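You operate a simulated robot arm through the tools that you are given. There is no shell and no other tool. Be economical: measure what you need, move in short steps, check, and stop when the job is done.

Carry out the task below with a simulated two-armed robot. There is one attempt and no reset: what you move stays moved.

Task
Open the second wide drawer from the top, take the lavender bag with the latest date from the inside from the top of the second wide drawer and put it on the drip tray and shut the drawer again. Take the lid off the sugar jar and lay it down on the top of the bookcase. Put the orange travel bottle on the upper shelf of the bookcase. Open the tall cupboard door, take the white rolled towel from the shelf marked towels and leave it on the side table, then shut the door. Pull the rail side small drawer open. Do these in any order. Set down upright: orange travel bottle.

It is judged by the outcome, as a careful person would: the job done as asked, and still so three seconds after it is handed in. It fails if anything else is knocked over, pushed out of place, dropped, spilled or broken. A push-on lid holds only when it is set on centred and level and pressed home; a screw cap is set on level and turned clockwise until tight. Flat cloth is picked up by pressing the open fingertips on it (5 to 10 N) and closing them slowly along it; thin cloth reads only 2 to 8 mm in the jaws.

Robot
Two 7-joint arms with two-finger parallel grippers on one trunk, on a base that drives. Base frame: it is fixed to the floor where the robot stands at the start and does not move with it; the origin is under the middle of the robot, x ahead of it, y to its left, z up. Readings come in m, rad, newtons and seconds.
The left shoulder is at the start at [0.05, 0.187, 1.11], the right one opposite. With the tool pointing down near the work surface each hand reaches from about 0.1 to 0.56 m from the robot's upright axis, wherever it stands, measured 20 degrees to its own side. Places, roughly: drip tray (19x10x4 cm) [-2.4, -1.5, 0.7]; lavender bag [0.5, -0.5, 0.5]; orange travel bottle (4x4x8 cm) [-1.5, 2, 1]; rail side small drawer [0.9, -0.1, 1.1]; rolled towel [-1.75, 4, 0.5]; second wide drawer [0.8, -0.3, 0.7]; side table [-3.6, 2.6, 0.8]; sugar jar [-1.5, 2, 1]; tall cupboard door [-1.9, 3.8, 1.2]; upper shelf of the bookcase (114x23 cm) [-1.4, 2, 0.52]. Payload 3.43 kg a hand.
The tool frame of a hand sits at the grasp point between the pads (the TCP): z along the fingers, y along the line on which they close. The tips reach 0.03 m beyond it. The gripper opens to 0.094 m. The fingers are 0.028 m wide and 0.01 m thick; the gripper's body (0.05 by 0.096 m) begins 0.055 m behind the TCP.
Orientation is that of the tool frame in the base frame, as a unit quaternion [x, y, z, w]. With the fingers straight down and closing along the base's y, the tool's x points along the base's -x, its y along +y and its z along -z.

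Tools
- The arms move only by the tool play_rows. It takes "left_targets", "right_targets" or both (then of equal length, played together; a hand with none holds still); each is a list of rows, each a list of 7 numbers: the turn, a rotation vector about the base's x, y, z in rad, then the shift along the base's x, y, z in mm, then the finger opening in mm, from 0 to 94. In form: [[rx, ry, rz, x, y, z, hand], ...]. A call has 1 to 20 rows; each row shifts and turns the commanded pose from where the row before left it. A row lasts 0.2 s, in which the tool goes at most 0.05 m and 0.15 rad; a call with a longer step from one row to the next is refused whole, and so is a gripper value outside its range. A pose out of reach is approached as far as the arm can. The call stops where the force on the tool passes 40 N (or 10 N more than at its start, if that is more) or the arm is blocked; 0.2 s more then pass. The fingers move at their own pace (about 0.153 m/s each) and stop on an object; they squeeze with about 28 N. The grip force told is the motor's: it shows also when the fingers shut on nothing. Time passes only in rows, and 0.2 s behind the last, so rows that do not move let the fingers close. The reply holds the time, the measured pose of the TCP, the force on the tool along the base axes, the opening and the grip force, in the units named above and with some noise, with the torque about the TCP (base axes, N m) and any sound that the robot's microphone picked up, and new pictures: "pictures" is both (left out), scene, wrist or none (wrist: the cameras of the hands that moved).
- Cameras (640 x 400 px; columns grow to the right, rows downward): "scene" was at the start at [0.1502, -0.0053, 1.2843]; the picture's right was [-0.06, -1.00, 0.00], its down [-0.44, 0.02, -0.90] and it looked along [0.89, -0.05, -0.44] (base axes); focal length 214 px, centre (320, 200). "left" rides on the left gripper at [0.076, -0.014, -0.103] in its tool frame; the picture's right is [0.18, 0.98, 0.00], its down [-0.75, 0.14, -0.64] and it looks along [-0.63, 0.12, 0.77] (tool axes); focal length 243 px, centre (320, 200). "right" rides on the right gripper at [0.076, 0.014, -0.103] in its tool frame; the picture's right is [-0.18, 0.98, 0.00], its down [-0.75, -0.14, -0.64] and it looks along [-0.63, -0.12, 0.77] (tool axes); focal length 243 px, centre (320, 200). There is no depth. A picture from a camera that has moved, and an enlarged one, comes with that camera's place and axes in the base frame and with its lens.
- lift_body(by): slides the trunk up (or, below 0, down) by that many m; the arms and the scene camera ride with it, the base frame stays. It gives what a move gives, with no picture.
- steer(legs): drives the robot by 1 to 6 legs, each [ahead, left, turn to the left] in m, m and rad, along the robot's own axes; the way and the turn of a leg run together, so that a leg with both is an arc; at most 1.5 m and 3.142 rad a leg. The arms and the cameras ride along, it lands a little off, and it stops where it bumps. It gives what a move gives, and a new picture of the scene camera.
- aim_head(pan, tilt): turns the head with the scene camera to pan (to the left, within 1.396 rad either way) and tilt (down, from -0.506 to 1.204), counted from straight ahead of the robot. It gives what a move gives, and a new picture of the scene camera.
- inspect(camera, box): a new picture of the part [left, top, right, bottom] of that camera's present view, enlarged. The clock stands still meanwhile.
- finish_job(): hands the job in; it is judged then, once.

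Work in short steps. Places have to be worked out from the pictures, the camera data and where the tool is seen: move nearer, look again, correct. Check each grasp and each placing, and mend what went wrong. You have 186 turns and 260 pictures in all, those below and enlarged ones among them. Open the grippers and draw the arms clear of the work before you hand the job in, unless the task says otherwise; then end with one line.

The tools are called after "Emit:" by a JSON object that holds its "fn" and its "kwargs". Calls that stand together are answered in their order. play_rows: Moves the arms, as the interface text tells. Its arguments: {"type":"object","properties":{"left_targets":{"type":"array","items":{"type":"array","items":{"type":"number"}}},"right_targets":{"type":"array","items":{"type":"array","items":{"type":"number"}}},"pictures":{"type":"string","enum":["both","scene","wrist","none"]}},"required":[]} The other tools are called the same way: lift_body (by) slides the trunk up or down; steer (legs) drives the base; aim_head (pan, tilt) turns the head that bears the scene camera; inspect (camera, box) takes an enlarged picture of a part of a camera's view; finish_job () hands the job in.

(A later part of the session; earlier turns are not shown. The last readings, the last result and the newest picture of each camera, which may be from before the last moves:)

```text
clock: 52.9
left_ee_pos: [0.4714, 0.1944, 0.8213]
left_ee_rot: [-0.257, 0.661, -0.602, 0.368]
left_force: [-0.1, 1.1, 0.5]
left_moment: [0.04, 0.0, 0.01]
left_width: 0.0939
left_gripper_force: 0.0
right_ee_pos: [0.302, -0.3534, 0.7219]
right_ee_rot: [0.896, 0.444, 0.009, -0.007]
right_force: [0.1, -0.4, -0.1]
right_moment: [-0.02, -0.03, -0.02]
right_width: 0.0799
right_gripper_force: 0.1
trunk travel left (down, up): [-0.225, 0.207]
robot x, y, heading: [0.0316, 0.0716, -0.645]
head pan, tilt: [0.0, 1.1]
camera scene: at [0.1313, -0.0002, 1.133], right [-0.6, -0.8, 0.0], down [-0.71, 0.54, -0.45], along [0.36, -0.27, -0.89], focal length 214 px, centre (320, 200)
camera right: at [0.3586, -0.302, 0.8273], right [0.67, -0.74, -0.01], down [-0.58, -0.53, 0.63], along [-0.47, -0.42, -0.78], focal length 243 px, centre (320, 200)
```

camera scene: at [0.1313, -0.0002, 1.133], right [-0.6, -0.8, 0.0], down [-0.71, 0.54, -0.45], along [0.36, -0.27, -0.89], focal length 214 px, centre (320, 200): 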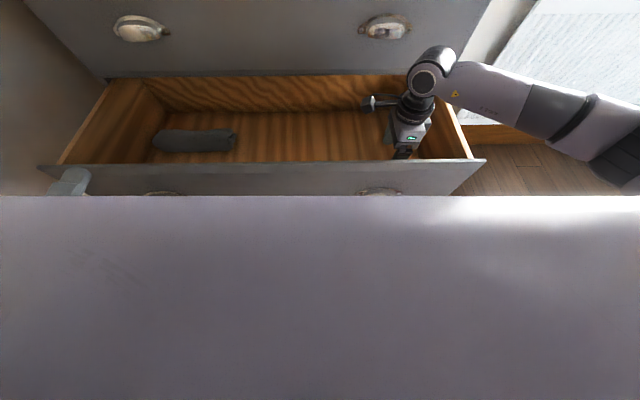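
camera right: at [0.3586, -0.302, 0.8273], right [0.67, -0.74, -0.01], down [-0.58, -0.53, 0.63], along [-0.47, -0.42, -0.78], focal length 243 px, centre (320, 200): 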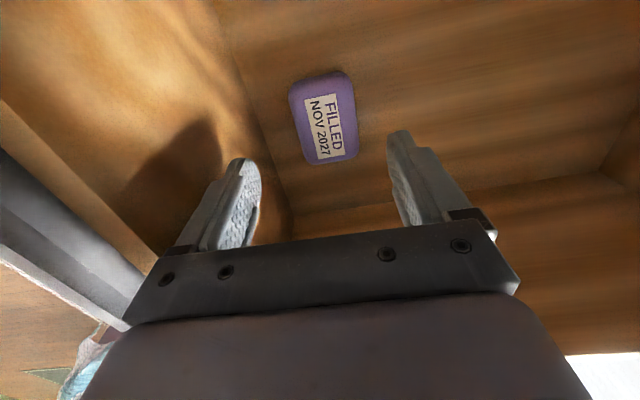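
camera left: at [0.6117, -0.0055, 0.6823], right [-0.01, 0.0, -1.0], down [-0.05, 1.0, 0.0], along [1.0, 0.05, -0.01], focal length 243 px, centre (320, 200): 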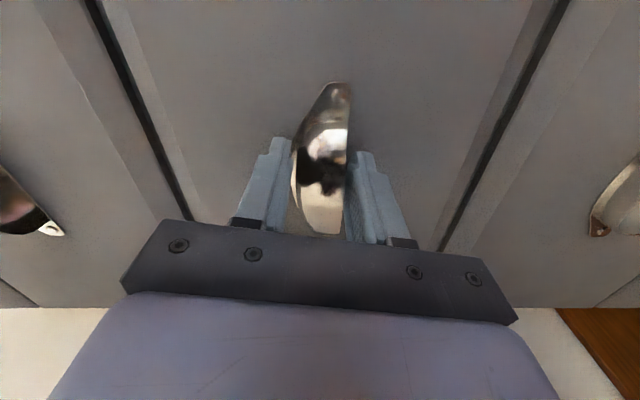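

Bag is centred; its top appears near z≈0.617. I descend 75 mm and check.

Emit:
{"fn": "play_rows", "kwargs": {"right_targets": [[0, 0, 0, 0, 0, -25, 80], [0, 0, 0, 0, 0, -25, 80], [0, 0, 0, 0, 0, -20, 80], [0, 0, 0, 0, 0, 0, 80]], "pictures": "wrist"}}

```text
clock: 53.9
left_ee_pos: [0.471, 0.195, 0.8206]
left_ee_rot: [-0.258, 0.661, -0.601, 0.368]
left_force: [0.2, 1.3, 1.0]
left_moment: [0.01, 0.05, -0.02]
left_width: 0.0941
left_gripper_force: 0.1
right_ee_pos: [0.3034, -0.3543, 0.6523]
right_ee_rot: [0.896, 0.445, 0.01, -0.005]
right_force: [0.0, -0.2, 0.4]
right_moment: [0.02, -0.01, -0.02]
right_width: 0.08
right_gripper_force: 0.0
trunk travel left (down, up): [-0.225, 0.207]
robot x, y, heading: [0.0337, 0.0738, -0.646]
head pan, tilt: [0.0, 1.1]
camera right: at [0.3586, -0.3024, 0.7582], right [0.67, -0.74, -0.01], down [-0.58, -0.53, 0.63], along [-0.47, -0.42, -0.78], focal length 243 px, centre (320, 200)
```

right: 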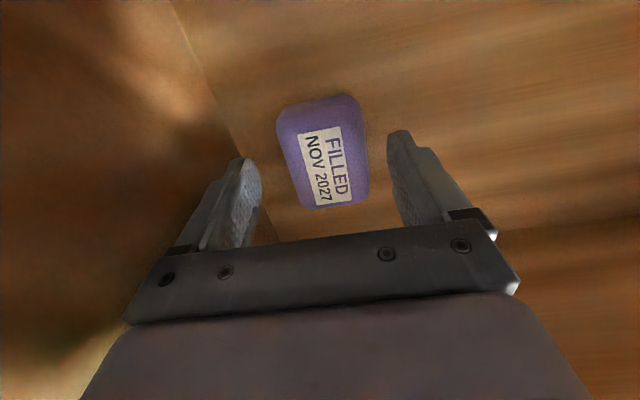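

Still some clearance; I descend in small steps to just above the drawer floor.

Emit:
{"fn": "play_rows", "kwargs": {"right_targets": [[0, 0, 0, 0, 0, -7, 80], [0, 0, 0, 0, 0, -7, 80], [0, 0, 0, 0, 0, -6, 80], [0, 0, 0, 0, 0, -5, 80], [0, 0, 0, 0, 0, -5, 80], [0, 0, 0, 0, 0, 0, 80]], "pictures": "wrist"}}

```text
clock: 55.3
left_ee_pos: [0.4707, 0.1964, 0.8209]
left_ee_rot: [-0.257, 0.66, -0.602, 0.368]
left_force: [0.8, -0.1, 0.0]
left_moment: [0.0, 0.03, -0.03]
left_width: 0.0942
left_gripper_force: 0.1
right_ee_pos: [0.303, -0.3531, 0.6239]
right_ee_rot: [0.896, 0.445, 0.01, -0.006]
right_force: [0.6, 0.0, -0.7]
right_moment: [-0.01, 0.01, 0.01]
right_width: 0.0803
right_gripper_force: 0.1
trunk travel left (down, up): [-0.225, 0.207]
robot x, y, heading: [0.0313, 0.0763, -0.642]
head pan, tilt: [0.0, 1.1]
camera right: at [0.3585, -0.3025, 0.7285], right [0.67, -0.74, -0.01], down [-0.58, -0.53, 0.63], along [-0.47, -0.42, -0.78], focal length 243 px, centre (320, 200)
```

right: 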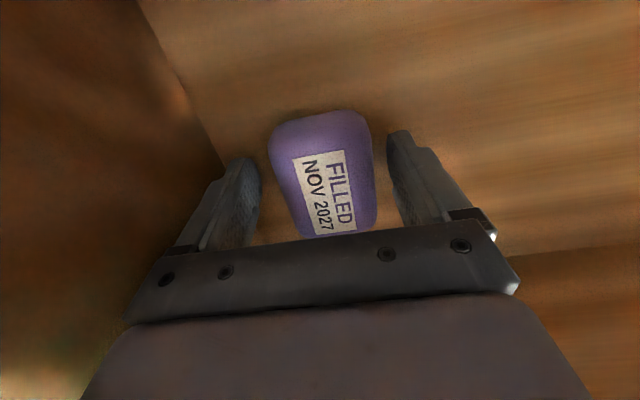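

Tips are about 13 mm below the bag's top. One more small step down, then close.

Emit:
{"fn": "play_rows", "kwargs": {"right_targets": [[0, 0, 0, 0, 0, -5, 80], [0, 0, 0, 0, 0, 0, 60], [0, 0, 0, 0, 0, 0, 45], [0, 0, 0, 0, 0, 0, 30], [0, 0, 0, 0, 0, 0, 20], [0, 0, 0, 0, 0, 0, 10], [0, 0, 0, 0, 0, 0, 10]], "pictures": "wrist"}}

```text
clock: 56.9
left_ee_pos: [0.4704, 0.1959, 0.8213]
left_ee_rot: [-0.257, 0.661, -0.602, 0.367]
left_force: [0.0, -0.2, 0.4]
left_moment: [0.01, -0.03, -0.03]
left_width: 0.0941
left_gripper_force: 0.0
right_ee_pos: [0.3026, -0.3531, 0.6182]
right_ee_rot: [0.896, 0.445, 0.009, -0.006]
right_force: [0.1, -0.3, 1.3]
right_moment: [-0.01, 0.01, 0.04]
right_width: 0.0595
right_gripper_force: 27.8
trunk travel left (down, up): [-0.225, 0.207]
robot x, y, heading: [0.0328, 0.0705, -0.644]
head pan, tilt: [0.0, 1.1]
camera right: at [0.3584, -0.3025, 0.7241], right [0.67, -0.74, -0.01], down [-0.58, -0.53, 0.63], along [-0.47, -0.42, -0.78], focal length 243 px, centre (320, 200)
```

right: 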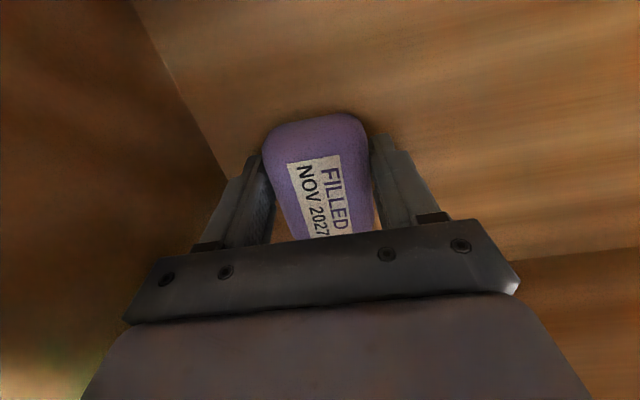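

Bag gripped at 59 mm with 28 N. I lift it straight out, well above the drawer.

Emit:
{"fn": "play_rows", "kwargs": {"right_targets": [[0, 0, 0, 0, 0, 20, 10], [0, 0, 0, 0, 0, 30, 10], [0, 0, 0, 0, 0, 40, 10], [0, 0, 0, 0, 0, 40, 10], [0, 0, 0, 0, 0, 40, 10], [0, 0, 0, 0, 0, 40, 10], [0, 0, 0, 0, 0, 40, 10], [0, 0, 0, -16, 12, 40, 10], [0, 0, 0, -16, 12, 40, 10], [0, 0, 0, -16, 12, 0, 10]], "pictures": "wrist"}}

```text
clock: 59.1
left_ee_pos: [0.4709, 0.1959, 0.8209]
left_ee_rot: [-0.257, 0.661, -0.601, 0.369]
left_force: [0.3, 0.3, 0.2]
left_moment: [0.02, 0.03, 0.03]
left_width: 0.0937
left_gripper_force: 0.1
right_ee_pos: [0.2542, -0.3179, 0.9476]
right_ee_rot: [0.896, 0.444, 0.01, -0.007]
right_force: [0.4, -0.1, -0.5]
right_moment: [-0.05, 0.0, 0.01]
right_width: 0.0593
right_gripper_force: 28.5
trunk travel left (down, up): [-0.225, 0.207]
robot x, y, heading: [0.0336, 0.0727, -0.648]
head pan, tilt: [0.0, 1.1]
camera right: at [0.3113, -0.2659, 1.0541], right [0.67, -0.74, -0.01], down [-0.58, -0.53, 0.63], along [-0.47, -0.42, -0.78], focal length 243 px, centre (320, 200)
```

right: 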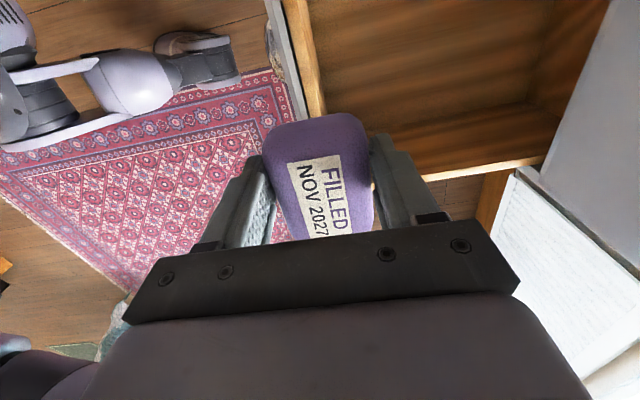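

The bag is out. I raise/retract the right hand, close the left fingers, shift it inward, and lower the trunk so the left hand faces the drawer front.

Emit:
{"fn": "play_rows", "kwargs": {"left_targets": [[0, 0, 0, -12, -16, 0, 0], [0, 0, 0, -12, -16, 0, 0], [0, 0, 0, -12, -16, 0, 0], [0, 0, 0, -12, -16, 0, 0], [0, 0, 0, 0, 0, 0, 0]], "right_targets": [[0, 0, 0, -16, 12, 30, 10], [0, 0, 0, -16, 12, 30, 10], [0, 0, 0, -16, 12, 30, 10], [0, 0, 0, -16, 12, 30, 10], [0, 0, 0, 0, 0, 0, 10]], "pictures": "none"}}

Emit:
{"fn": "lift_body", "kwargs": {"by": -0.13}}

Emit:
{"fn": "aim_head", "kwargs": {"pan": 0.2, "tilt": 0.8}}

```text
clock: 60.3
left_ee_pos: [0.4318, 0.1354, 0.7958]
left_ee_rot: [-0.258, 0.66, -0.602, 0.369]
left_force: [-0.2, -0.3, -0.4]
left_moment: [0.03, 0.0, -0.02]
left_width: 0.0001
left_gripper_force: 27.9
left hand out of reach, approached as far as the arm can: row 1, 2, 3, 4
right_ee_pos: [0.191, -0.269, 1.0694]
right_ee_rot: [0.896, 0.444, 0.009, -0.006]
right_force: [0.7, 0.5, -0.2]
right_moment: [0.0, -0.04, 0.04]
right_width: 0.0593
right_gripper_force: 27.8
trunk travel left (down, up): [-0.225, 0.207]
robot x, y, heading: [0.0353, 0.0724, -0.643]
head pan, tilt: [0.0, 1.1]
```

```text
clock: 61.9
left_ee_pos: [0.4328, 0.1356, 0.6661]
left_ee_rot: [-0.257, 0.66, -0.602, 0.369]
left_force: [0.0, 0.2, 0.6]
left_moment: [-0.02, -0.02, 0.02]
left_width: 0.0002
left_gripper_force: 27.9
right_ee_pos: [0.1909, -0.2696, 0.9393]
right_ee_rot: [0.896, 0.444, 0.01, -0.006]
right_force: [0.7, -0.7, -0.6]
right_moment: [-0.05, 0.01, -0.01]
right_width: 0.0594
right_gripper_force: 28.2
trunk travel left (down, up): [-0.095, 0.337]
robot x, y, heading: [0.036, 0.0717, -0.645]
head pan, tilt: [0.0, 1.1]
```

```text
clock: 62.7
left_ee_pos: [0.4322, 0.1356, 0.6665]
left_ee_rot: [-0.257, 0.66, -0.602, 0.368]
left_force: [0.2, -0.8, -0.1]
left_moment: [0.02, -0.01, 0.0]
left_width: 0.0
left_gripper_force: 28.1
right_ee_pos: [0.1897, -0.2706, 0.9397]
right_ee_rot: [0.896, 0.445, 0.009, -0.006]
right_force: [-0.2, -0.6, -0.4]
right_moment: [0.0, 0.0, 0.04]
right_width: 0.0594
right_gripper_force: 28.3
trunk travel left (down, up): [-0.095, 0.337]
robot x, y, heading: [0.0351, 0.0731, -0.646]
head pan, tilt: [0.201, 0.799]
camera scene: at [0.1536, 0.0031, 1.0247], right [-0.43, -0.9, 0.0], down [-0.65, 0.31, -0.7], along [0.63, -0.3, -0.72], focal length 214 px, centre (320, 200)
```

scene: 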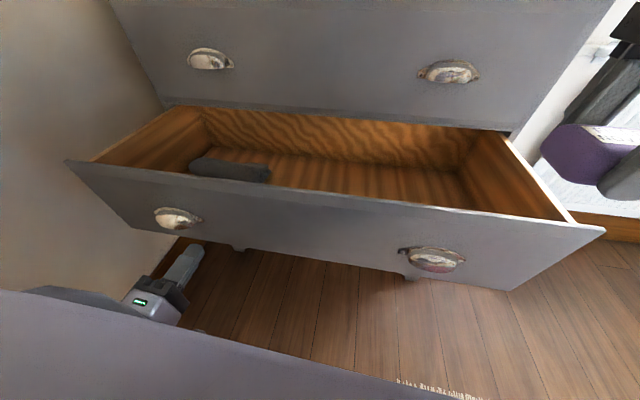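

The hand is right-below the left handle. I push forward with a slight sideways shift so the closed fingers press on the plain panel.

Emit:
{"fn": "play_rows", "kwargs": {"left_targets": [[0, 0, 0, 0, -26, 12, 0], [0, 0, 0, 0, -26, 12, 0], [0, 0, 0, 16, -12, 0, 0], [0, 0, 0, 16, -12, 0, 0], [0, 0, 0, 16, -12, 0, 0], [0, 0, 0, 16, -12, 0, 0], [0, 0, 0, 16, -12, 0, 0], [0, 0, 0, 16, -12, 0, 0], [0, 0, 0, 16, -12, 0, 0], [0, 0, 0, 16, -12, 0, 0]], "pictures": "scene"}}

```text
clock: 64.9
left_ee_pos: [0.5684, -0.0052, 0.6652]
left_ee_rot: [-0.225, 0.68, -0.581, 0.386]
left_force: [0.2, -0.2, -1.1]
left_moment: [-0.01, -0.01, 0.02]
left_width: 0.0
left_gripper_force: 28.0
left hand out of reach, approached as far as the arm can: row 1, 2
right_ee_pos: [0.1903, -0.2697, 0.938]
right_ee_rot: [0.896, 0.444, 0.009, -0.007]
right_force: [-0.4, -0.5, -0.6]
right_moment: [0.03, 0.01, -0.03]
right_width: 0.0594
right_gripper_force: 28.1
trunk travel left (down, up): [-0.095, 0.337]
robot x, y, heading: [0.0315, 0.0714, -0.642]
head pan, tilt: [0.201, 0.799]
camera scene: at [0.1537, 0.0032, 1.0248], right [-0.43, -0.9, 0.0], down [-0.65, 0.31, -0.7], along [0.63, -0.3, -0.72], focal length 214 px, centre (320, 200)
```

scene: 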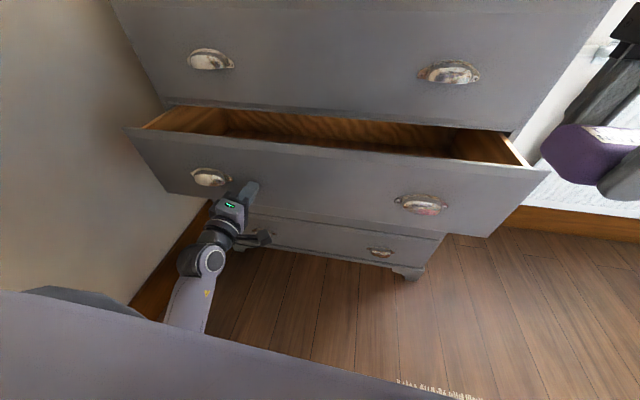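

The drawer slides in freely. I continue pushing until shut.

Emit:
{"fn": "play_rows", "kwargs": {"left_targets": [[0, 0, 0, 15, -11, 2, 0], [0, 0, 0, 15, -11, 2, 0], [0, 0, 0, 15, -11, 2, 0], [0, 0, 0, 15, -11, 2, 0], [0, 0, 0, 15, -11, 2, 0], [0, 0, 0, 15, -11, 0, 0], [0, 0, 0, 12, -9, 0, 0], [0, 0, 0, 10, -7, 0, 0], [0, 0, 0, 8, -6, 0, 0], [0, 0, 0, 8, -6, 0, 0]], "pictures": "scene"}}

```text
clock: 66.8
left_ee_pos: [0.6783, -0.0973, 0.6843]
left_ee_rot: [-0.259, 0.657, -0.603, 0.371]
left_force: [-10.6, 5.7, 1.8]
left_moment: [0.02, -0.1, 0.15]
left_width: 0.0001
left_gripper_force: 28.2
right_ee_pos: [0.1903, -0.2677, 0.9395]
right_ee_rot: [0.895, 0.446, 0.009, -0.007]
right_force: [-0.3, 0.2, -0.9]
right_moment: [0.0, 0.03, 0.0]
right_width: 0.0594
right_gripper_force: 27.7
trunk travel left (down, up): [-0.095, 0.337]
robot x, y, heading: [0.034, 0.0732, -0.639]
head pan, tilt: [0.201, 0.799]
stopped in row 9 (left hand): the force on the tool passed its limit at 57 N (the readings are from after the stop); the commanded pose is now the measured one
camera scene: at [0.1527, 0.0039, 1.025], right [-0.43, -0.9, 0.0], down [-0.65, 0.31, -0.7], along [0.63, -0.3, -0.72], focal length 214 px, centre (320, 200)
```

scene: 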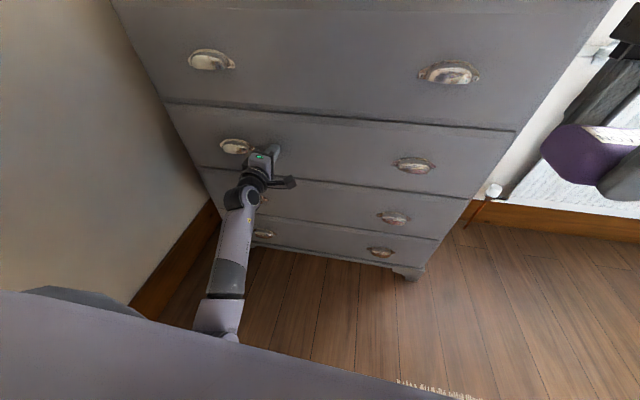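

The drawer is shut and the bag held. Next I back the left hand off and raise the trunk for the rail-side small drawer (handle expected near local 0.62, 0.33, z 1.106).

Emit:
{"fn": "play_rows", "kwargs": {"left_targets": [[0, 0, 0, -24, 18, 0, 0], [0, 0, 0, -24, 18, 0, 0], [0, 0, 0, -24, 18, 0, 0], [0, 0, 0, -24, 18, 0, 0], [0, 0, 0, 16, 22, 0, 94], [0, 0, 0, 16, 22, 0, 94], [0, 0, 0, 16, 22, 0, 94]], "pictures": "none"}}

Emit:
{"fn": "lift_body", "kwargs": {"by": 0.3}}

Emit:
{"fn": "play_rows", "kwargs": {"left_targets": [[0, 0, 0, 0, 0, 30, 94], [0, 0, 0, 0, 0, 30, 94], [0, 0, 0, 0, 0, 30, 94], [0, 0, 0, 0, 0, 30, 94], [0, 0, 0, 0, 0, 0, 94]], "pictures": "both"}}

```text
clock: 67.6
left_ee_pos: [0.6452, -0.0606, 0.7824]
left_ee_rot: [0.224, -0.595, 0.65, -0.417]
left_force: [0.1, 0.2, -0.8]
left_moment: [-0.03, -0.01, -0.04]
left_width: 0.0
left_gripper_force: 27.7
right_ee_pos: [0.1915, -0.2696, 0.9396]
right_ee_rot: [0.896, 0.444, 0.01, -0.007]
right_force: [0.0, 1.7, -0.2]
right_moment: [0.0, 0.02, -0.01]
right_width: 0.0595
right_gripper_force: 28.1
trunk travel left (down, up): [-0.095, 0.337]
robot x, y, heading: [0.0336, 0.0732, -0.643]
head pan, tilt: [0.201, 0.799]
stopped in row 3 (left hand): the arm was blocked; the commanded pose is now the measured one
```

```text
clock: 70.6
left_ee_pos: [0.644, -0.0599, 1.0817]
left_ee_rot: [0.224, -0.594, 0.65, -0.417]
left_force: [-0.1, -0.6, 0.4]
left_moment: [-0.03, 0.01, 0.04]
left_width: 0.0001
left_gripper_force: 27.8
right_ee_pos: [0.1912, -0.2697, 1.2392]
right_ee_rot: [0.895, 0.445, 0.01, -0.007]
right_force: [0.2, 0.6, -0.4]
right_moment: [0.0, -0.02, -0.02]
right_width: 0.0594
right_gripper_force: 28.1
trunk travel left (down, up): [-0.395, 0.037]
robot x, y, heading: [0.033, 0.0761, -0.648]
head pan, tilt: [0.201, 0.799]
```

```text
clock: 71.4
left_ee_pos: [0.6673, -0.0231, 1.1664]
left_ee_rot: [0.191, -0.604, 0.607, -0.479]
left_force: [-0.1, 0.0, 0.0]
left_moment: [-0.01, -0.02, -0.01]
left_width: 0.0939
left_gripper_force: 0.1
left hand out of reach, approached as far as the arm can: row 3
right_ee_pos: [0.1902, -0.2688, 1.239]
right_ee_rot: [0.895, 0.446, 0.01, -0.006]
right_force: [-0.1, -0.5, -0.6]
right_moment: [0.01, 0.0, -0.01]
right_width: 0.0594
right_gripper_force: 28.1
trunk travel left (down, up): [-0.395, 0.037]
robot x, y, heading: [0.0354, 0.0746, -0.642]
head pan, tilt: [0.201, 0.799]
stopped in row 3 (left hand): the arm was blocked; the commanded pose is now the measured one
camera scene: at [0.1536, 0.0032, 1.3247], right [-0.43, -0.9, 0.0], down [-0.65, 0.31, -0.7], along [0.63, -0.3, -0.72], focal length 214 px, centre (320, 200)
camera left: at [0.5445, -0.0319, 1.1337], right [0.26, 0.04, -0.97], down [-0.12, 0.99, 0.0], along [0.96, 0.11, 0.26], focal length 243 px, centre (320, 200)
```

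scene: 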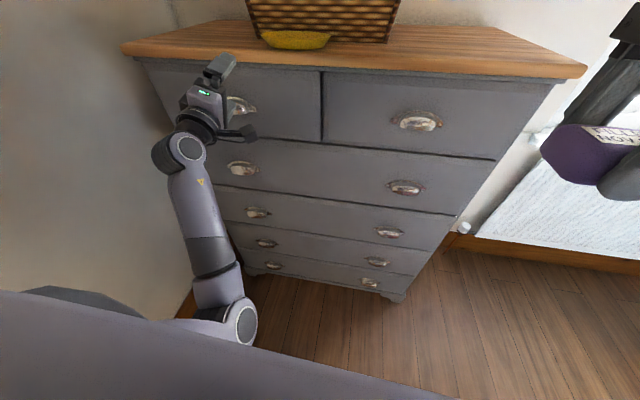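
left: 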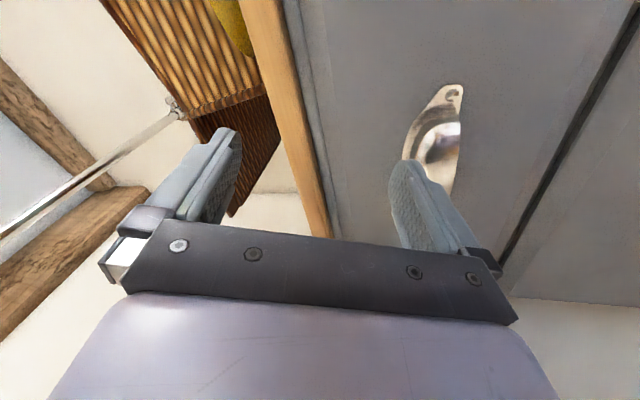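

The arm wound up a bit high and pitched. Handle is at about (0.72, -0.05, 1.104). I back off, level the pitch and lower to handle height.

Emit:
{"fn": "play_rows", "kwargs": {"left_targets": [[0, 0, 0, -20, 15, 0, 94], [0, 0, 0, -20, 15, 0, 94], [0, 0, 0, -20, 15, 0, 94], [0.078, 0.104, 0, 0, 0, -20, 94], [0.078, 0.104, 0, 0, 0, -20, 94], [0, 0, 0, 0, 0, -22, 94], [0, 0, 0, 0, 0, 0, 94]], "pictures": "both"}}

```text
clock: 72.5
left_ee_pos: [0.6273, 0.0585, 1.1516]
left_ee_rot: [-0.164, 0.668, -0.513, 0.513]
left_force: [0.5, 0.3, 0.6]
left_moment: [-0.02, 0.0, 0.0]
left_width: 0.0939
left_gripper_force: 0.2
left hand out of reach, approached as far as the arm can: row 5
right_ee_pos: [0.1911, -0.2689, 1.2388]
right_ee_rot: [0.895, 0.445, 0.009, -0.006]
right_force: [-0.3, 0.3, 0.1]
right_moment: [-0.02, 0.0, 0.0]
right_width: 0.0597
right_gripper_force: 28.3
trunk travel left (down, up): [-0.395, 0.037]
robot x, y, heading: [0.0343, 0.0743, -0.647]
head pan, tilt: [0.201, 0.799]
stopped in row 5 (left hand): the arm was blocked; the commanded pose is now the measured one
camera scene: at [0.1537, 0.0036, 1.3248], right [-0.43, -0.9, 0.0], down [-0.65, 0.31, -0.7], along [0.63, -0.3, -0.72], focal length 214 px, centre (320, 200)
camera left: at [0.5039, 0.0482, 1.1193], right [0.22, 0.27, -0.94], down [-0.19, 0.95, 0.23], along [0.96, 0.12, 0.27], focal length 243 px, centre (320, 200)
```

scene: 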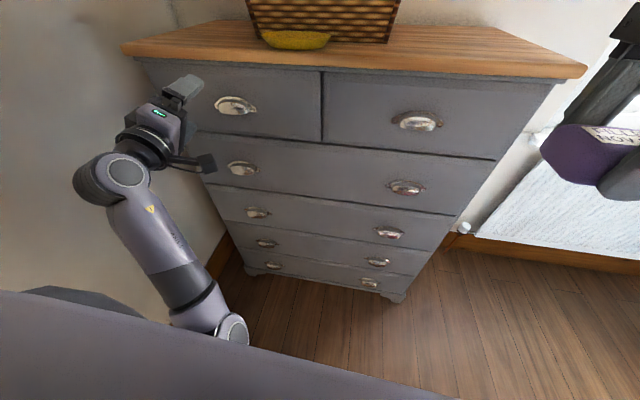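
left: 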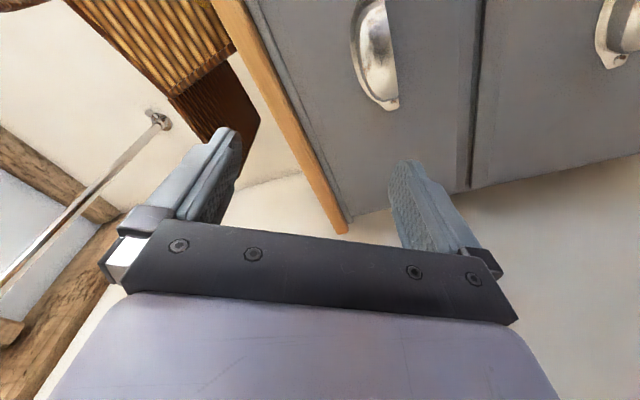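

The arm looks folded near a limit. I back the base up 0.12 m to give it room, then level and lower the hand.

Emit:
{"fn": "steer", "kwargs": {"legs": [[-0.12, 0, 0]]}}

Emit:
{"fn": "play_rows", "kwargs": {"left_targets": [[0, 0, 0, 16, -12, 0, 94], [0, 0, 0, 16, -12, 0, 94], [0, 0, 0, 16, -12, -10, 94], [0.07, 0.09, 0, 8, -6, -10, 94], [0.07, 0.09, 0, 8, -6, -10, 94], [0, 0, 0, 0, 0, -10, 94], [0, 0, 0, 0, 0, 0, 94]], "pictures": "both"}}

```text
clock: 73.7
left_ee_pos: [0.5312, 0.1313, 1.1515]
left_ee_rot: [-0.165, 0.668, -0.514, 0.513]
left_force: [-0.3, -0.4, -0.5]
left_moment: [-0.03, 0.03, 0.0]
left_width: 0.094
left_gripper_force: 0.1
right_ee_pos: [0.0953, -0.1954, 1.2397]
right_ee_rot: [0.895, 0.446, 0.01, -0.006]
right_force: [0.3, -0.5, -0.2]
right_moment: [0.01, 0.02, 0.0]
right_width: 0.0592
right_gripper_force: 27.7
trunk travel left (down, up): [-0.395, 0.037]
robot x, y, heading: [-0.0633, 0.1462, -0.644]
head pan, tilt: [0.201, 0.799]
camera scene: at [0.0568, 0.0763, 1.3249], right [-0.43, -0.9, 0.0], down [-0.65, 0.31, -0.7], along [0.63, -0.3, -0.72], focal length 214 px, centre (320, 200)
```

scene: 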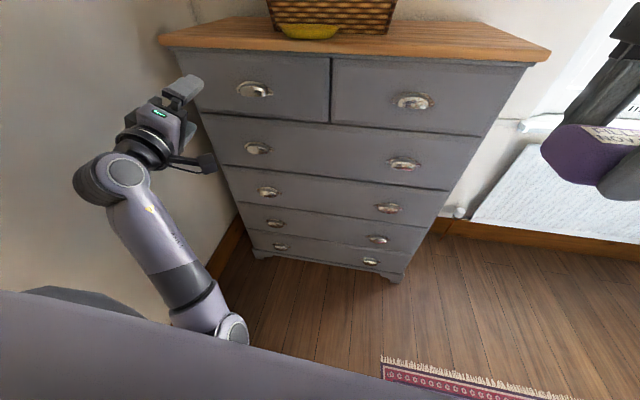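

```text
clock: 74.3
left_ee_pos: [0.5729, 0.1465, 1.1623]
left_ee_rot: [-0.144, 0.667, -0.467, 0.563]
left_force: [-0.3, -0.2, 0.6]
left_moment: [-0.01, 0.0, -0.02]
left_width: 0.0939
left_gripper_force: 0.0
left hand out of reach, approached as far as the arm can: row 2
right_ee_pos: [0.0936, -0.1965, 1.2392]
right_ee_rot: [0.895, 0.445, 0.01, -0.006]
right_force: [-0.8, 0.9, -0.5]
right_moment: [-0.01, 0.03, 0.02]
right_width: 0.0594
right_gripper_force: 28.2
trunk travel left (down, up): [-0.395, 0.037]
robot x, y, heading: [-0.0596, 0.1472, -0.64]
head pan, tilt: [0.201, 0.799]
stopped in row 2 (left hand): the arm was blocked; the commanded pose is now the measured one
camera scene: at [0.0576, 0.0759, 1.3248], right [-0.43, -0.9, 0.0], down [-0.65, 0.31, -0.7], along [0.63, -0.3, -0.72], focal length 214 px, centre (320, 200)
camera left: at [0.4521, 0.1309, 1.1196], right [0.27, 0.38, -0.89], down [-0.27, 0.91, 0.31], along [0.92, 0.16, 0.35], focal length 243 px, centre (320, 200)
```

scene: 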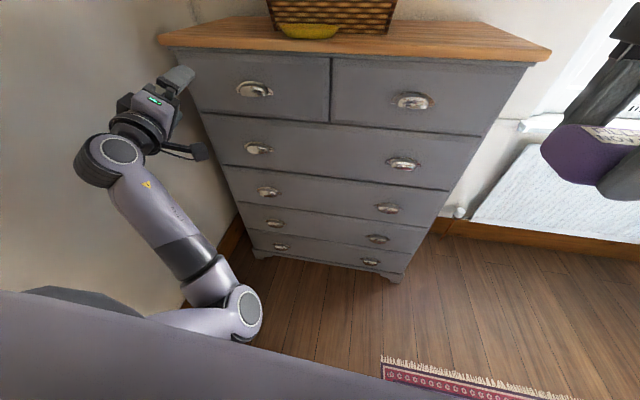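
left: 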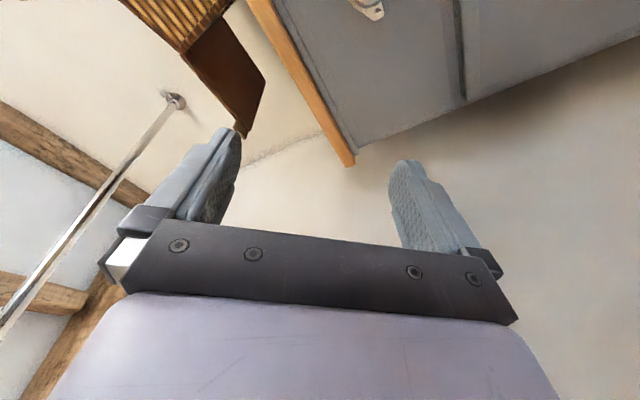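

The wrist is stuck near a joint limit. I unwind the hand: undo the roll while moving toward the robot's middle and up, away from the chest.

Emit:
{"fn": "play_rows", "kwargs": {"left_targets": [[0.114, -0.085, 0, -10, -13, 8, 94], [0.114, -0.085, 0, -10, -13, 8, 94], [0.114, -0.085, 0, -10, -13, 8, 94], [0.114, -0.085, 0, -10, -13, 8, 94], [0.114, -0.085, 0, -10, -13, 8, 94], [0.114, -0.085, 0, -10, -13, 8, 94], [0.114, -0.085, 0, -10, -13, 8, 94], [0.114, -0.085, 0, -10, -13, 8, 94], [0.114, -0.085, 0, -10, -13, 8, 94], [0.114, -0.085, 0, -10, -13, 8, 94]], "pictures": "scene"}}

```text
clock: 74.9
left_ee_pos: [0.5116, 0.1495, 1.2297]
left_ee_rot: [-0.039, 0.585, -0.422, 0.692]
left_force: [0.9, -0.2, -0.1]
left_moment: [-0.02, -0.03, -0.03]
left_width: 0.0938
left_gripper_force: 0.1
left hand out of reach, approached as far as the arm can: row 1, 2
right_ee_pos: [0.0963, -0.1954, 1.2401]
right_ee_rot: [0.895, 0.446, 0.009, -0.008]
right_force: [-0.6, 0.1, -0.9]
right_moment: [0.01, 0.01, -0.01]
right_width: 0.0593
right_gripper_force: 28.4
trunk travel left (down, up): [-0.395, 0.037]
robot x, y, heading: [-0.0596, 0.1443, -0.639]
head pan, tilt: [0.201, 0.799]
stopped in row 2 (left hand): the arm was blocked; the commanded pose is now the measured one
camera scene: at [0.0584, 0.0759, 1.3247], right [-0.43, -0.9, 0.0], down [-0.65, 0.31, -0.7], along [0.63, -0.3, -0.72], focal length 214 px, centre (320, 200)
```

scene: 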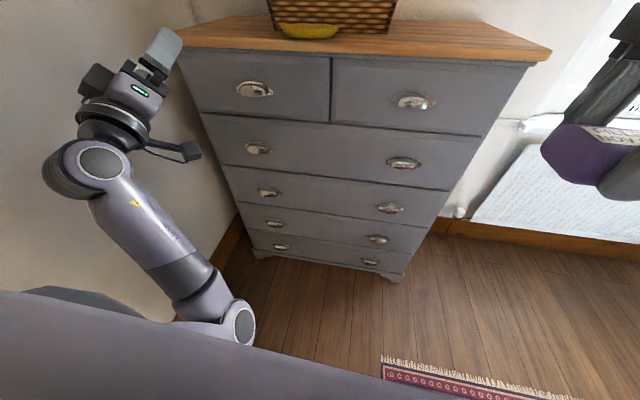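

I test freedom with a pure translation toward the robot's centre line.

Emit:
{"fn": "play_rows", "kwargs": {"left_targets": [[0, 0, 0, -9, -12, 0, 94], [0, 0, 0, -9, -12, 0, 94], [0, 0, 0, -9, -12, 0, 94], [0, 0, 0, -9, -12, 0, 94], [0, 0, 0, -9, -12, 0, 94], [0, 0, 0, -9, -12, 0, 94]], "pictures": "none"}}

Emit:
{"fn": "play_rows", "kwargs": {"left_targets": [[0.09, 0.12, 0, 0, 0, 0, 94], [0.09, 0.12, 0, 0, 0, 0, 94], [0.09, 0.12, 0, 0, 0, 0, 94], [0.09, 0.12, 0, 0, 0, 0, 94]], "pictures": "scene"}}

```text
clock: 76.3
left_ee_pos: [0.5104, 0.1501, 1.2296]
left_ee_rot: [-0.041, 0.585, -0.422, 0.692]
left_force: [-0.2, -0.3, -0.1]
left_moment: [-0.01, -0.02, -0.02]
left_width: 0.094
left_gripper_force: 0.0
left hand out of reach, approached as far as the arm can: row 1, 2, 3, 4, 5, 6
right_ee_pos: [0.0949, -0.1966, 1.2398]
right_ee_rot: [0.895, 0.445, 0.009, -0.007]
right_force: [0.2, 0.8, -1.5]
right_moment: [-0.02, 0.01, 0.01]
right_width: 0.0593
right_gripper_force: 27.4
trunk travel left (down, up): [-0.395, 0.037]
robot x, y, heading: [-0.0612, 0.1447, -0.64]
head pan, tilt: [0.201, 0.799]
```

```text
clock: 77.3
left_ee_pos: [0.5086, 0.1685, 1.2342]
left_ee_rot: [-0.009, 0.769, -0.324, 0.552]
left_force: [0.7, -0.4, 1.1]
left_moment: [0.02, 0.01, -0.01]
left_width: 0.0937
left_gripper_force: 0.1
left hand out of reach, approached as far as the arm can: row 1, 2
right_ee_pos: [0.0949, -0.1966, 1.239]
right_ee_rot: [0.895, 0.446, 0.009, -0.007]
right_force: [0.1, -0.4, -0.4]
right_moment: [-0.02, 0.01, 0.03]
right_width: 0.0596
right_gripper_force: 28.1
trunk travel left (down, up): [-0.395, 0.037]
robot x, y, heading: [-0.0609, 0.1435, -0.643]
head pan, tilt: [0.201, 0.799]
camera scene: at [0.0575, 0.076, 1.3247], right [-0.43, -0.9, 0.0], down [-0.65, 0.31, -0.7], along [0.63, -0.3, -0.72], focal length 214 px, centre (320, 200)
```

scene: 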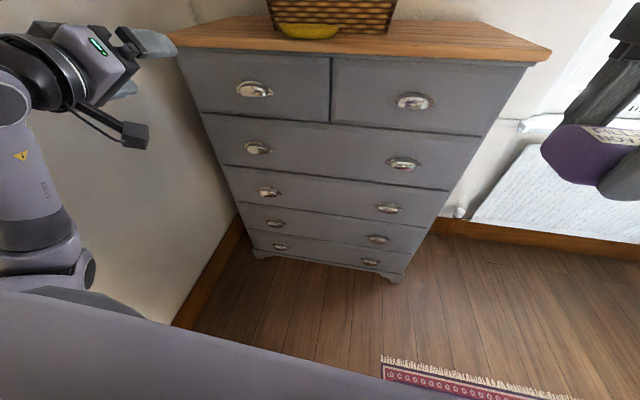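

Pitching downward freed the arm. I continue pitching toward tool-down and then unwind the roll.

Emit:
{"fn": "play_rows", "kwargs": {"left_targets": [[0.085, 0.115, 0, -5, -5, 0, 94], [0.085, 0.115, 0, -5, -5, 0, 94], [0.085, 0.115, 0, -5, -5, 0, 94], [0.085, 0.115, 0, -5, -5, 0, 94], [0.085, 0.115, 0, -5, -5, 0, 94], [0.085, 0.115, 0, -5, -5, 0, 94], [0.085, 0.115, 0, -5, -5, 0, 94], [0.085, 0.115, 0, -5, -5, 0, 94], [0, 0, 0, 0, 0, 0, 94]], "pictures": "scene"}}

```text
clock: 79.3
left_ee_pos: [0.4682, 0.1282, 1.2347]
left_ee_rot: [0.03, 0.991, -0.023, 0.132]
left_force: [-0.1, 0.8, 0.0]
left_moment: [0.01, 0.02, 0.04]
left_width: 0.0938
left_gripper_force: 0.0
right_ee_pos: [0.0947, -0.1958, 1.2399]
right_ee_rot: [0.895, 0.446, 0.008, -0.006]
right_force: [-0.4, 0.0, -0.9]
right_moment: [-0.02, 0.02, 0.03]
right_width: 0.0595
right_gripper_force: 27.6
trunk travel left (down, up): [-0.395, 0.037]
robot x, y, heading: [-0.0634, 0.1466, -0.643]
head pan, tilt: [0.201, 0.799]
camera scene: at [0.0578, 0.0761, 1.3248], right [-0.43, -0.9, 0.0], down [-0.65, 0.31, -0.7], along [0.63, -0.3, -0.72], focal length 214 px, centre (320, 200)
```

scene: 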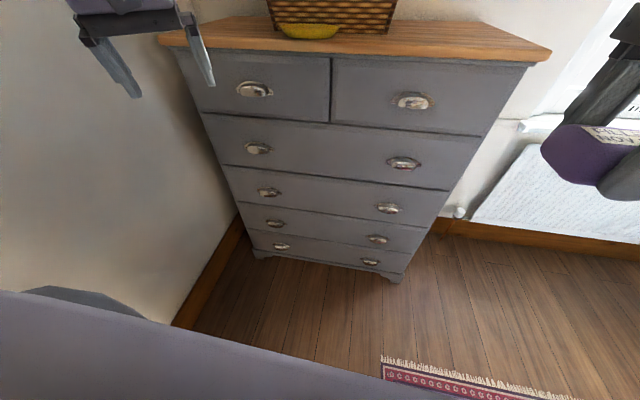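

The hand is unwound. I return it to the neutral starting posture (tool down) and raise the trunk so I can repeat the wrist sequence that worked before.

Emit:
{"fn": "play_rows", "kwargs": {"left_targets": [[0.01, 0.05, -0.12, -40, -20, 17, 94], [0.01, 0.05, -0.12, -40, -20, 17, 94], [0.01, 0.05, -0.12, -40, -20, 17, 94], [0.01, 0.05, -0.12, -40, -20, 17, 94], [0.01, 0.05, -0.12, -40, -20, 17, 94], [0, 0, -0.04, -10, -3, 0, 94], [0, 0, 0, 0, 0, 0, 94]], "pictures": "none"}}

Emit:
{"fn": "lift_body", "kwargs": {"by": 0.037}}

Emit:
{"fn": "steer", "kwargs": {"legs": [[0, -0.04, 0]]}}

```text
clock: 80.9
left_ee_pos: [0.2569, 0.0248, 1.3205]
left_ee_rot: [0.341, 0.939, -0.039, -0.004]
left_force: [0.1, 0.3, 1.3]
left_moment: [0.01, 0.0, -0.01]
left_width: 0.0942
left_gripper_force: 0.0
right_ee_pos: [0.0953, -0.1976, 1.2386]
right_ee_rot: [0.895, 0.445, 0.009, -0.008]
right_force: [-0.5, -0.9, -0.6]
right_moment: [0.0, 0.01, -0.03]
right_width: 0.0595
right_gripper_force: 27.7
trunk travel left (down, up): [-0.395, 0.037]
robot x, y, heading: [-0.0594, 0.1449, -0.641]
head pan, tilt: [0.201, 0.799]
```

```text
clock: 81.7
left_ee_pos: [0.259, 0.0246, 1.357]
left_ee_rot: [0.339, 0.94, -0.039, -0.004]
left_force: [-0.1, 0.0, 0.6]
left_moment: [0.01, -0.01, -0.01]
left_width: 0.0941
left_gripper_force: 0.1
right_ee_pos: [0.0962, -0.1974, 1.2763]
right_ee_rot: [0.895, 0.446, 0.01, -0.008]
right_force: [0.3, -0.2, 0.1]
right_moment: [0.02, -0.02, 0.01]
right_width: 0.0595
right_gripper_force: 27.4
trunk travel left (down, up): [-0.432, 0.0]
robot x, y, heading: [-0.0626, 0.1457, -0.641]
head pan, tilt: [0.201, 0.799]
```

```text
clock: 82.7
left_ee_pos: [0.2328, -0.0078, 1.3559]
left_ee_rot: [0.339, 0.94, -0.038, -0.003]
left_force: [0.0, -0.6, -0.1]
left_moment: [0.04, -0.01, 0.02]
left_width: 0.0938
left_gripper_force: 0.1
right_ee_pos: [0.0715, -0.2281, 1.2748]
right_ee_rot: [0.895, 0.446, 0.009, -0.008]
right_force: [-1.0, -0.8, -0.5]
right_moment: [0.03, 0.03, 0.01]
right_width: 0.0593
right_gripper_force: 28.6
trunk travel left (down, up): [-0.432, 0.0]
robot x, y, heading: [-0.0872, 0.1137, -0.644]
head pan, tilt: [0.201, 0.799]
camera scene: at [0.0337, 0.0437, 1.3613], right [-0.43, -0.9, 0.0], down [-0.65, 0.31, -0.7], along [0.63, -0.3, -0.72], focal length 214 px, centre (320, 200)
```

scene: 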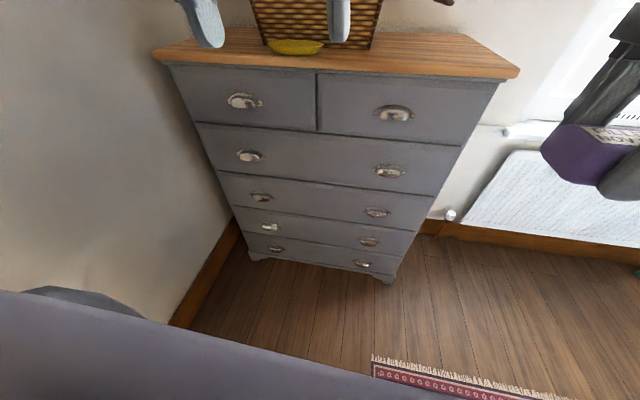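

Same posture as before. I replay the same wrist sequence that succeeded.

Emit:
{"fn": "play_rows", "kwargs": {"left_targets": [[-0.0859, -0.1143, 0, 14, 4.5, -13.3, 94], [-0.0859, -0.1143, 0, 14, 4.5, -13.3, 94], [-0.0859, -0.1143, 0, 14, 4.5, -13.3, 94], [-0.0859, -0.1143, 0, 14, 4.5, -13.3, 94], [-0.0859, -0.1143, 0, 14, 4.5, -13.3, 94], [-0.0859, -0.1143, 0, 14, 4.5, -13.3, 94], [-0.0859, -0.1143, 0, 14, 4.5, -13.3, 94], [-0.0859, -0.1143, 0, 14, 4.5, -13.3, 94], [-0.0859, -0.1143, 0, 14, 4.5, -13.3, 94], [-0.0859, -0.1143, 0, 14, 4.5, -13.3, 94], [-0.0859, -0.1143, 0, 14, 4.5, -13.3, 94], [-0.1143, 0.0859, 0, 14, 4.5, -13.3, 94], [-0.1143, 0.0859, 0, 14, 4.5, -13.3, 94], [-0.1143, 0.0859, 0, 14, 4.5, -13.3, 94], [-0.1143, 0.0859, 0, 14, 4.5, -13.3, 94], [-0.1143, 0.0859, 0, 14, 4.5, -13.3, 94], [-0.1143, 0.0859, 0, 14, 4.5, -13.3, 94], [-0.1143, 0.0859, 0, 14, 4.5, -13.3, 94], [-0.1143, 0.0859, 0, 14, 4.5, -13.3, 94], [-0.1143, 0.0859, 0, 14, 4.5, -13.3, 94]], "pictures": "none"}}

Emit:
{"fn": "play_rows", "kwargs": {"left_targets": [[-0.1143, 0.0859, 0, 0, 0, 0, 94], [-0.1143, 0.0859, 0, 0, 0, 0, 94], [0, 0, 0.06, 0, 0, 0, 94], [0, 0, 0.06, 0, 0, 0, 94], [0, 0, 0, 0, 0, 0, 94]], "pictures": "both"}}

```text
clock: 86.9
left_ee_pos: [0.4119, 0.0097, 1.2322]
left_ee_rot: [0.24, 0.698, -0.308, 0.601]
left_force: [0.0, 0.7, 0.6]
left_moment: [-0.01, 0.0, 0.02]
left_width: 0.094
left_gripper_force: 0.0
left hand out of reach, approached as far as the arm can: row 8, 9, 10, 11, 12, 13, 14, 15, 16, 17, 18, 19, 20
right_ee_pos: [0.0725, -0.2284, 1.2764]
right_ee_rot: [0.895, 0.445, 0.01, -0.006]
right_force: [-0.1, 0.5, -0.7]
right_moment: [0.03, -0.01, -0.05]
right_width: 0.0594
right_gripper_force: 27.9
trunk travel left (down, up): [-0.432, 0.0]
robot x, y, heading: [-0.086, 0.1138, -0.644]
head pan, tilt: [0.201, 0.799]
```

```text
clock: 88.1
left_ee_pos: [0.4342, 0.0471, 1.2155]
left_ee_rot: [0.122, 0.713, -0.387, 0.572]
left_force: [-0.4, 0.0, 0.4]
left_moment: [-0.02, 0.02, 0.03]
left_width: 0.0938
left_gripper_force: 0.3
left hand out of reach, approached as far as the arm can: row 1, 2, 3, 4
right_ee_pos: [0.071, -0.2283, 1.2757]
right_ee_rot: [0.895, 0.446, 0.009, -0.007]
right_force: [-0.2, -0.2, -0.7]
right_moment: [0.01, -0.03, -0.02]
right_width: 0.0597
right_gripper_force: 27.8
trunk travel left (down, up): [-0.432, 0.0]
robot x, y, heading: [-0.0888, 0.1153, -0.646]
head pan, tilt: [0.201, 0.799]
camera scene: at [0.0339, 0.0442, 1.3613], right [-0.43, -0.9, 0.0], down [-0.65, 0.31, -0.7], along [0.63, -0.3, -0.72], focal length 214 px, centre (320, 200)
camera left: at [0.3274, 0.0879, 1.1574], right [0.55, 0.61, -0.57], down [-0.14, 0.74, 0.66], along [0.83, -0.28, 0.49], focal length 243 px, centre (320, 200)
```

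scene: 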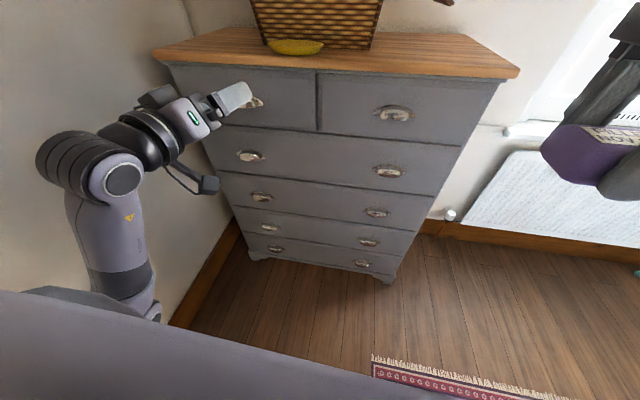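
left: 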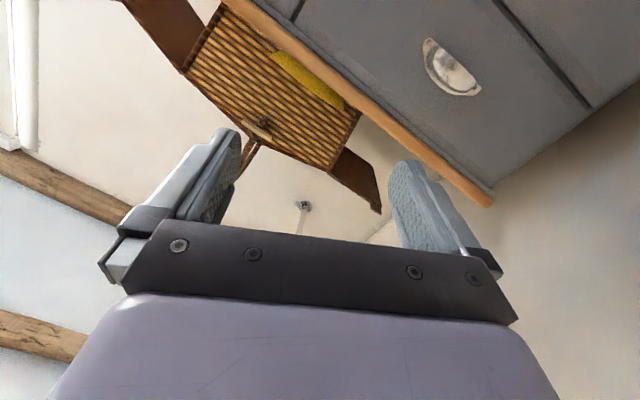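

The hand points forward but is only partly rolled. I move it forward/left/down, where the roll worked before, then roll further.

Emit:
{"fn": "play_rows", "kwargs": {"left_targets": [[0, 0, 0, 20, 0, -12, 94], [0, 0, 0, 20, 4, -12, 94], [0, 0, 0, 20, 4, -12, 94], [0, 0, 0, 20, 4, -12, 94], [-0.1143, 0.0859, 0, 4, 4, -8, 94], [-0.1143, 0.0859, 0, 4, 4, -8, 94], [-0.1143, 0.0859, 0, 4, 4, -8, 94], [-0.1143, 0.0859, 0, 0, 0, -8, 94], [-0.1143, 0.0859, 0, 0, 0, -8, 94], [-0.1143, 0.0859, 0, 0, 0, -8, 94], [-0.1143, 0.0859, 0, 0, 0, -8, 94], [0, 0, 0, 0, 0, 0, 94]], "pictures": "both"}}

```text
clock: 90.7
left_ee_pos: [0.5251, 0.0704, 1.1122]
left_ee_rot: [0.225, -0.641, 0.648, -0.343]
left_force: [0.3, -0.8, 0.2]
left_moment: [0.0, -0.01, -0.03]
left_width: 0.0939
left_gripper_force: 0.0
right_ee_pos: [0.0719, -0.2275, 1.2746]
right_ee_rot: [0.895, 0.446, 0.009, -0.008]
right_force: [0.3, -0.7, -1.2]
right_moment: [-0.02, 0.0, 0.0]
right_width: 0.0596
right_gripper_force: 28.4
trunk travel left (down, up): [-0.432, 0.0]
robot x, y, heading: [-0.0853, 0.114, -0.643]
head pan, tilt: [0.201, 0.799]
camera scene: at [0.034, 0.0441, 1.3613], right [-0.43, -0.9, 0.0], down [-0.65, 0.31, -0.7], along [0.63, -0.3, -0.72], focal length 214 px, centre (320, 200)
camera left: at [0.398, 0.084, 1.1072], right [0.03, -0.08, -1.0], down [0.05, 1.0, -0.08], along [1.0, -0.05, 0.03], focal length 243 px, centre (320, 200)
```

scene: 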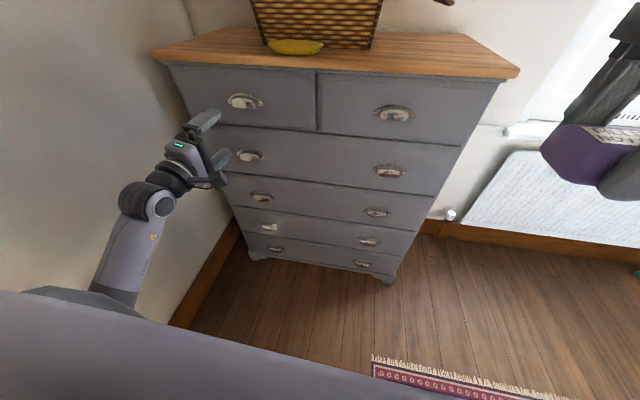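
left: 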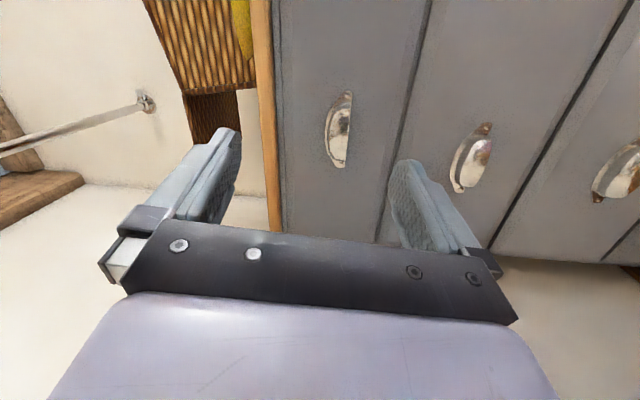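

Good configuration now. The handle is at about (0.727, -0.04, 1.10). I correct yaw and drive forward 0.12 m.

Emit:
{"fn": "play_rows", "kwargs": {"left_targets": [[0, 0, 0.05, 0, 0, -5, 94], [0, 0, 0.05, 0, 0, -5, 94], [0, 0, 0, 0, 0, 0, 94]], "pictures": "none"}}

Emit:
{"fn": "steer", "kwargs": {"legs": [[0.12, 0.03, 0]]}}

Emit:
{"fn": "inspect", "kwargs": {"camera": "left", "box": [0, 0, 640, 400]}}

```text
clock: 91.5
left_ee_pos: [0.5252, 0.0711, 1.1019]
left_ee_rot: [0.257, -0.63, 0.63, -0.376]
left_force: [0.2, 0.0, -1.2]
left_moment: [-0.02, 0.02, 0.0]
left_width: 0.0941
left_gripper_force: 0.0
right_ee_pos: [0.0708, -0.2282, 1.2761]
right_ee_rot: [0.895, 0.446, 0.009, -0.008]
right_force: [0.1, 0.7, -0.4]
right_moment: [0.0, 0.0, 0.01]
right_width: 0.0596
right_gripper_force: 27.6
trunk travel left (down, up): [-0.432, 0.0]
robot x, y, heading: [-0.0829, 0.1129, -0.646]
head pan, tilt: [0.201, 0.799]
```

```text
clock: 92.8
left_ee_pos: [0.6404, 0.0234, 1.1007]
left_ee_rot: [-0.257, 0.63, -0.63, 0.375]
left_force: [0.6, -0.3, -0.5]
left_moment: [0.03, -0.03, 0.0]
left_width: 0.0943
left_gripper_force: 0.0
right_ee_pos: [0.1848, -0.2761, 1.2762]
right_ee_rot: [0.895, 0.446, 0.009, -0.007]
right_force: [-0.1, 0.0, -0.5]
right_moment: [0.01, 0.0, -0.01]
right_width: 0.0592
right_gripper_force: 27.5
trunk travel left (down, up): [-0.432, 0.0]
robot x, y, heading: [0.0273, 0.0637, -0.646]
head pan, tilt: [0.201, 0.799]
camera scene: at [0.1484, -0.0041, 1.3612], right [-0.43, -0.9, 0.0], down [-0.65, 0.31, -0.7], along [0.63, -0.3, -0.72], focal length 214 px, centre (320, 200)
```

scene: 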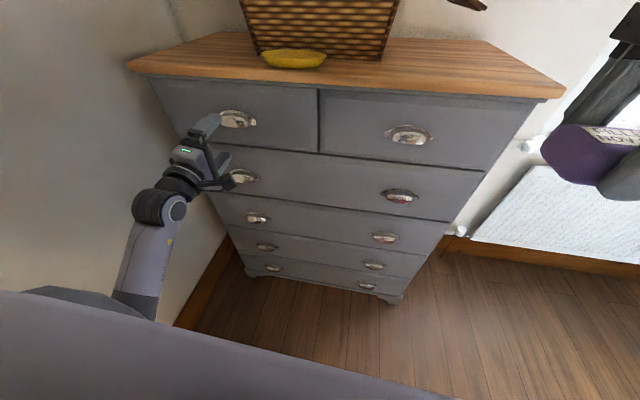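

```text
1.00 times, centred on (320, 200) of left (not enlarged: the box is as wide or as high as the picture)
camera zoom: at [0.5117, 0.0236, 1.0967], right [0.04, -0.07, -1.0], down [-0.05, 1.0, -0.07], along [1.0, 0.05, 0.04], focal length 243 px, centre (320, 200)
```

zoom: 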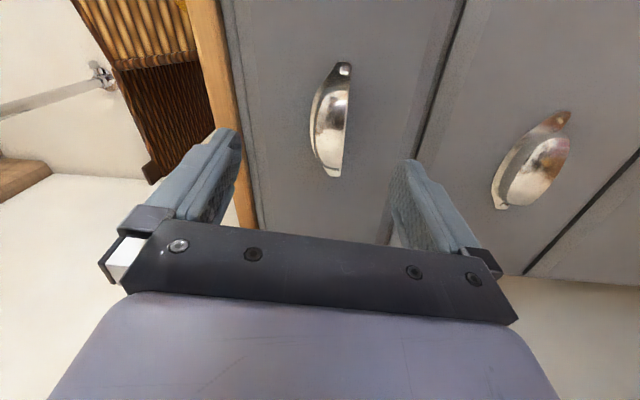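

Well aligned. I advance 0.10 m, then creep until the tips touch the drawer front.

Emit:
{"fn": "play_rows", "kwargs": {"left_targets": [[0, 0, 0, 21, -13.5, 0, 94], [0, 0, 0, 21, -13.5, 0, 94], [0, 0, 0, 21, -13.5, 0, 94], [0, 0, 0, 21, -13.5, 0, 94], [0, 0, 0, 6, -4.5, 0, 94], [0, 0, 0, 6, -4.5, 0, 94], [0, 0, 0, 6, -4.5, 0, 94], [0, 0, 0, 6, -4.5, 0, 94]], "pictures": "wrist"}}

```text
clock: 94.0
left_ee_pos: [0.7233, -0.0286, 1.0997]
left_ee_rot: [-0.257, 0.633, -0.627, 0.374]
left_force: [-28.5, 15.7, 1.9]
left_moment: [0.76, 1.37, 0.37]
left_width: 0.0911
left_gripper_force: 0.1
right_ee_pos: [0.1815, -0.2721, 1.2774]
right_ee_rot: [0.894, 0.448, 0.011, -0.006]
right_force: [-0.2, -0.6, -0.7]
right_moment: [-0.02, 0.0, -0.02]
right_width: 0.0594
right_gripper_force: 28.1
trunk travel left (down, up): [-0.432, 0.0]
robot x, y, heading: [0.0247, 0.0658, -0.641]
head pan, tilt: [0.201, 0.799]
stopped in row 6 (left hand): the force on the tool passed its limit at 58 N (the readings are from after the stop); the commanded pose is now the measured one
camera left: at [0.5947, -0.0296, 1.0964], right [0.03, -0.07, -1.0], down [-0.05, 1.0, -0.07], along [1.0, 0.05, 0.03], focal length 243 px, centre (320, 200)
```

left: 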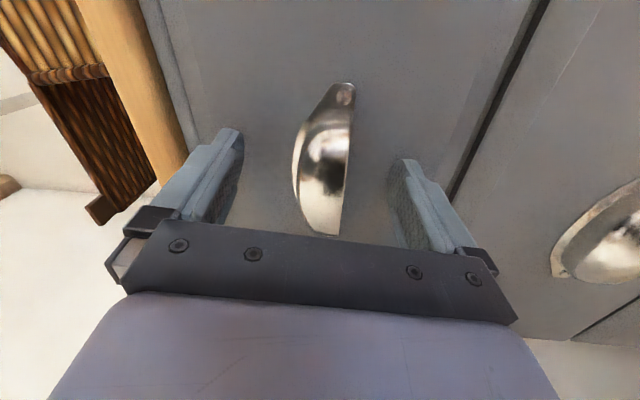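

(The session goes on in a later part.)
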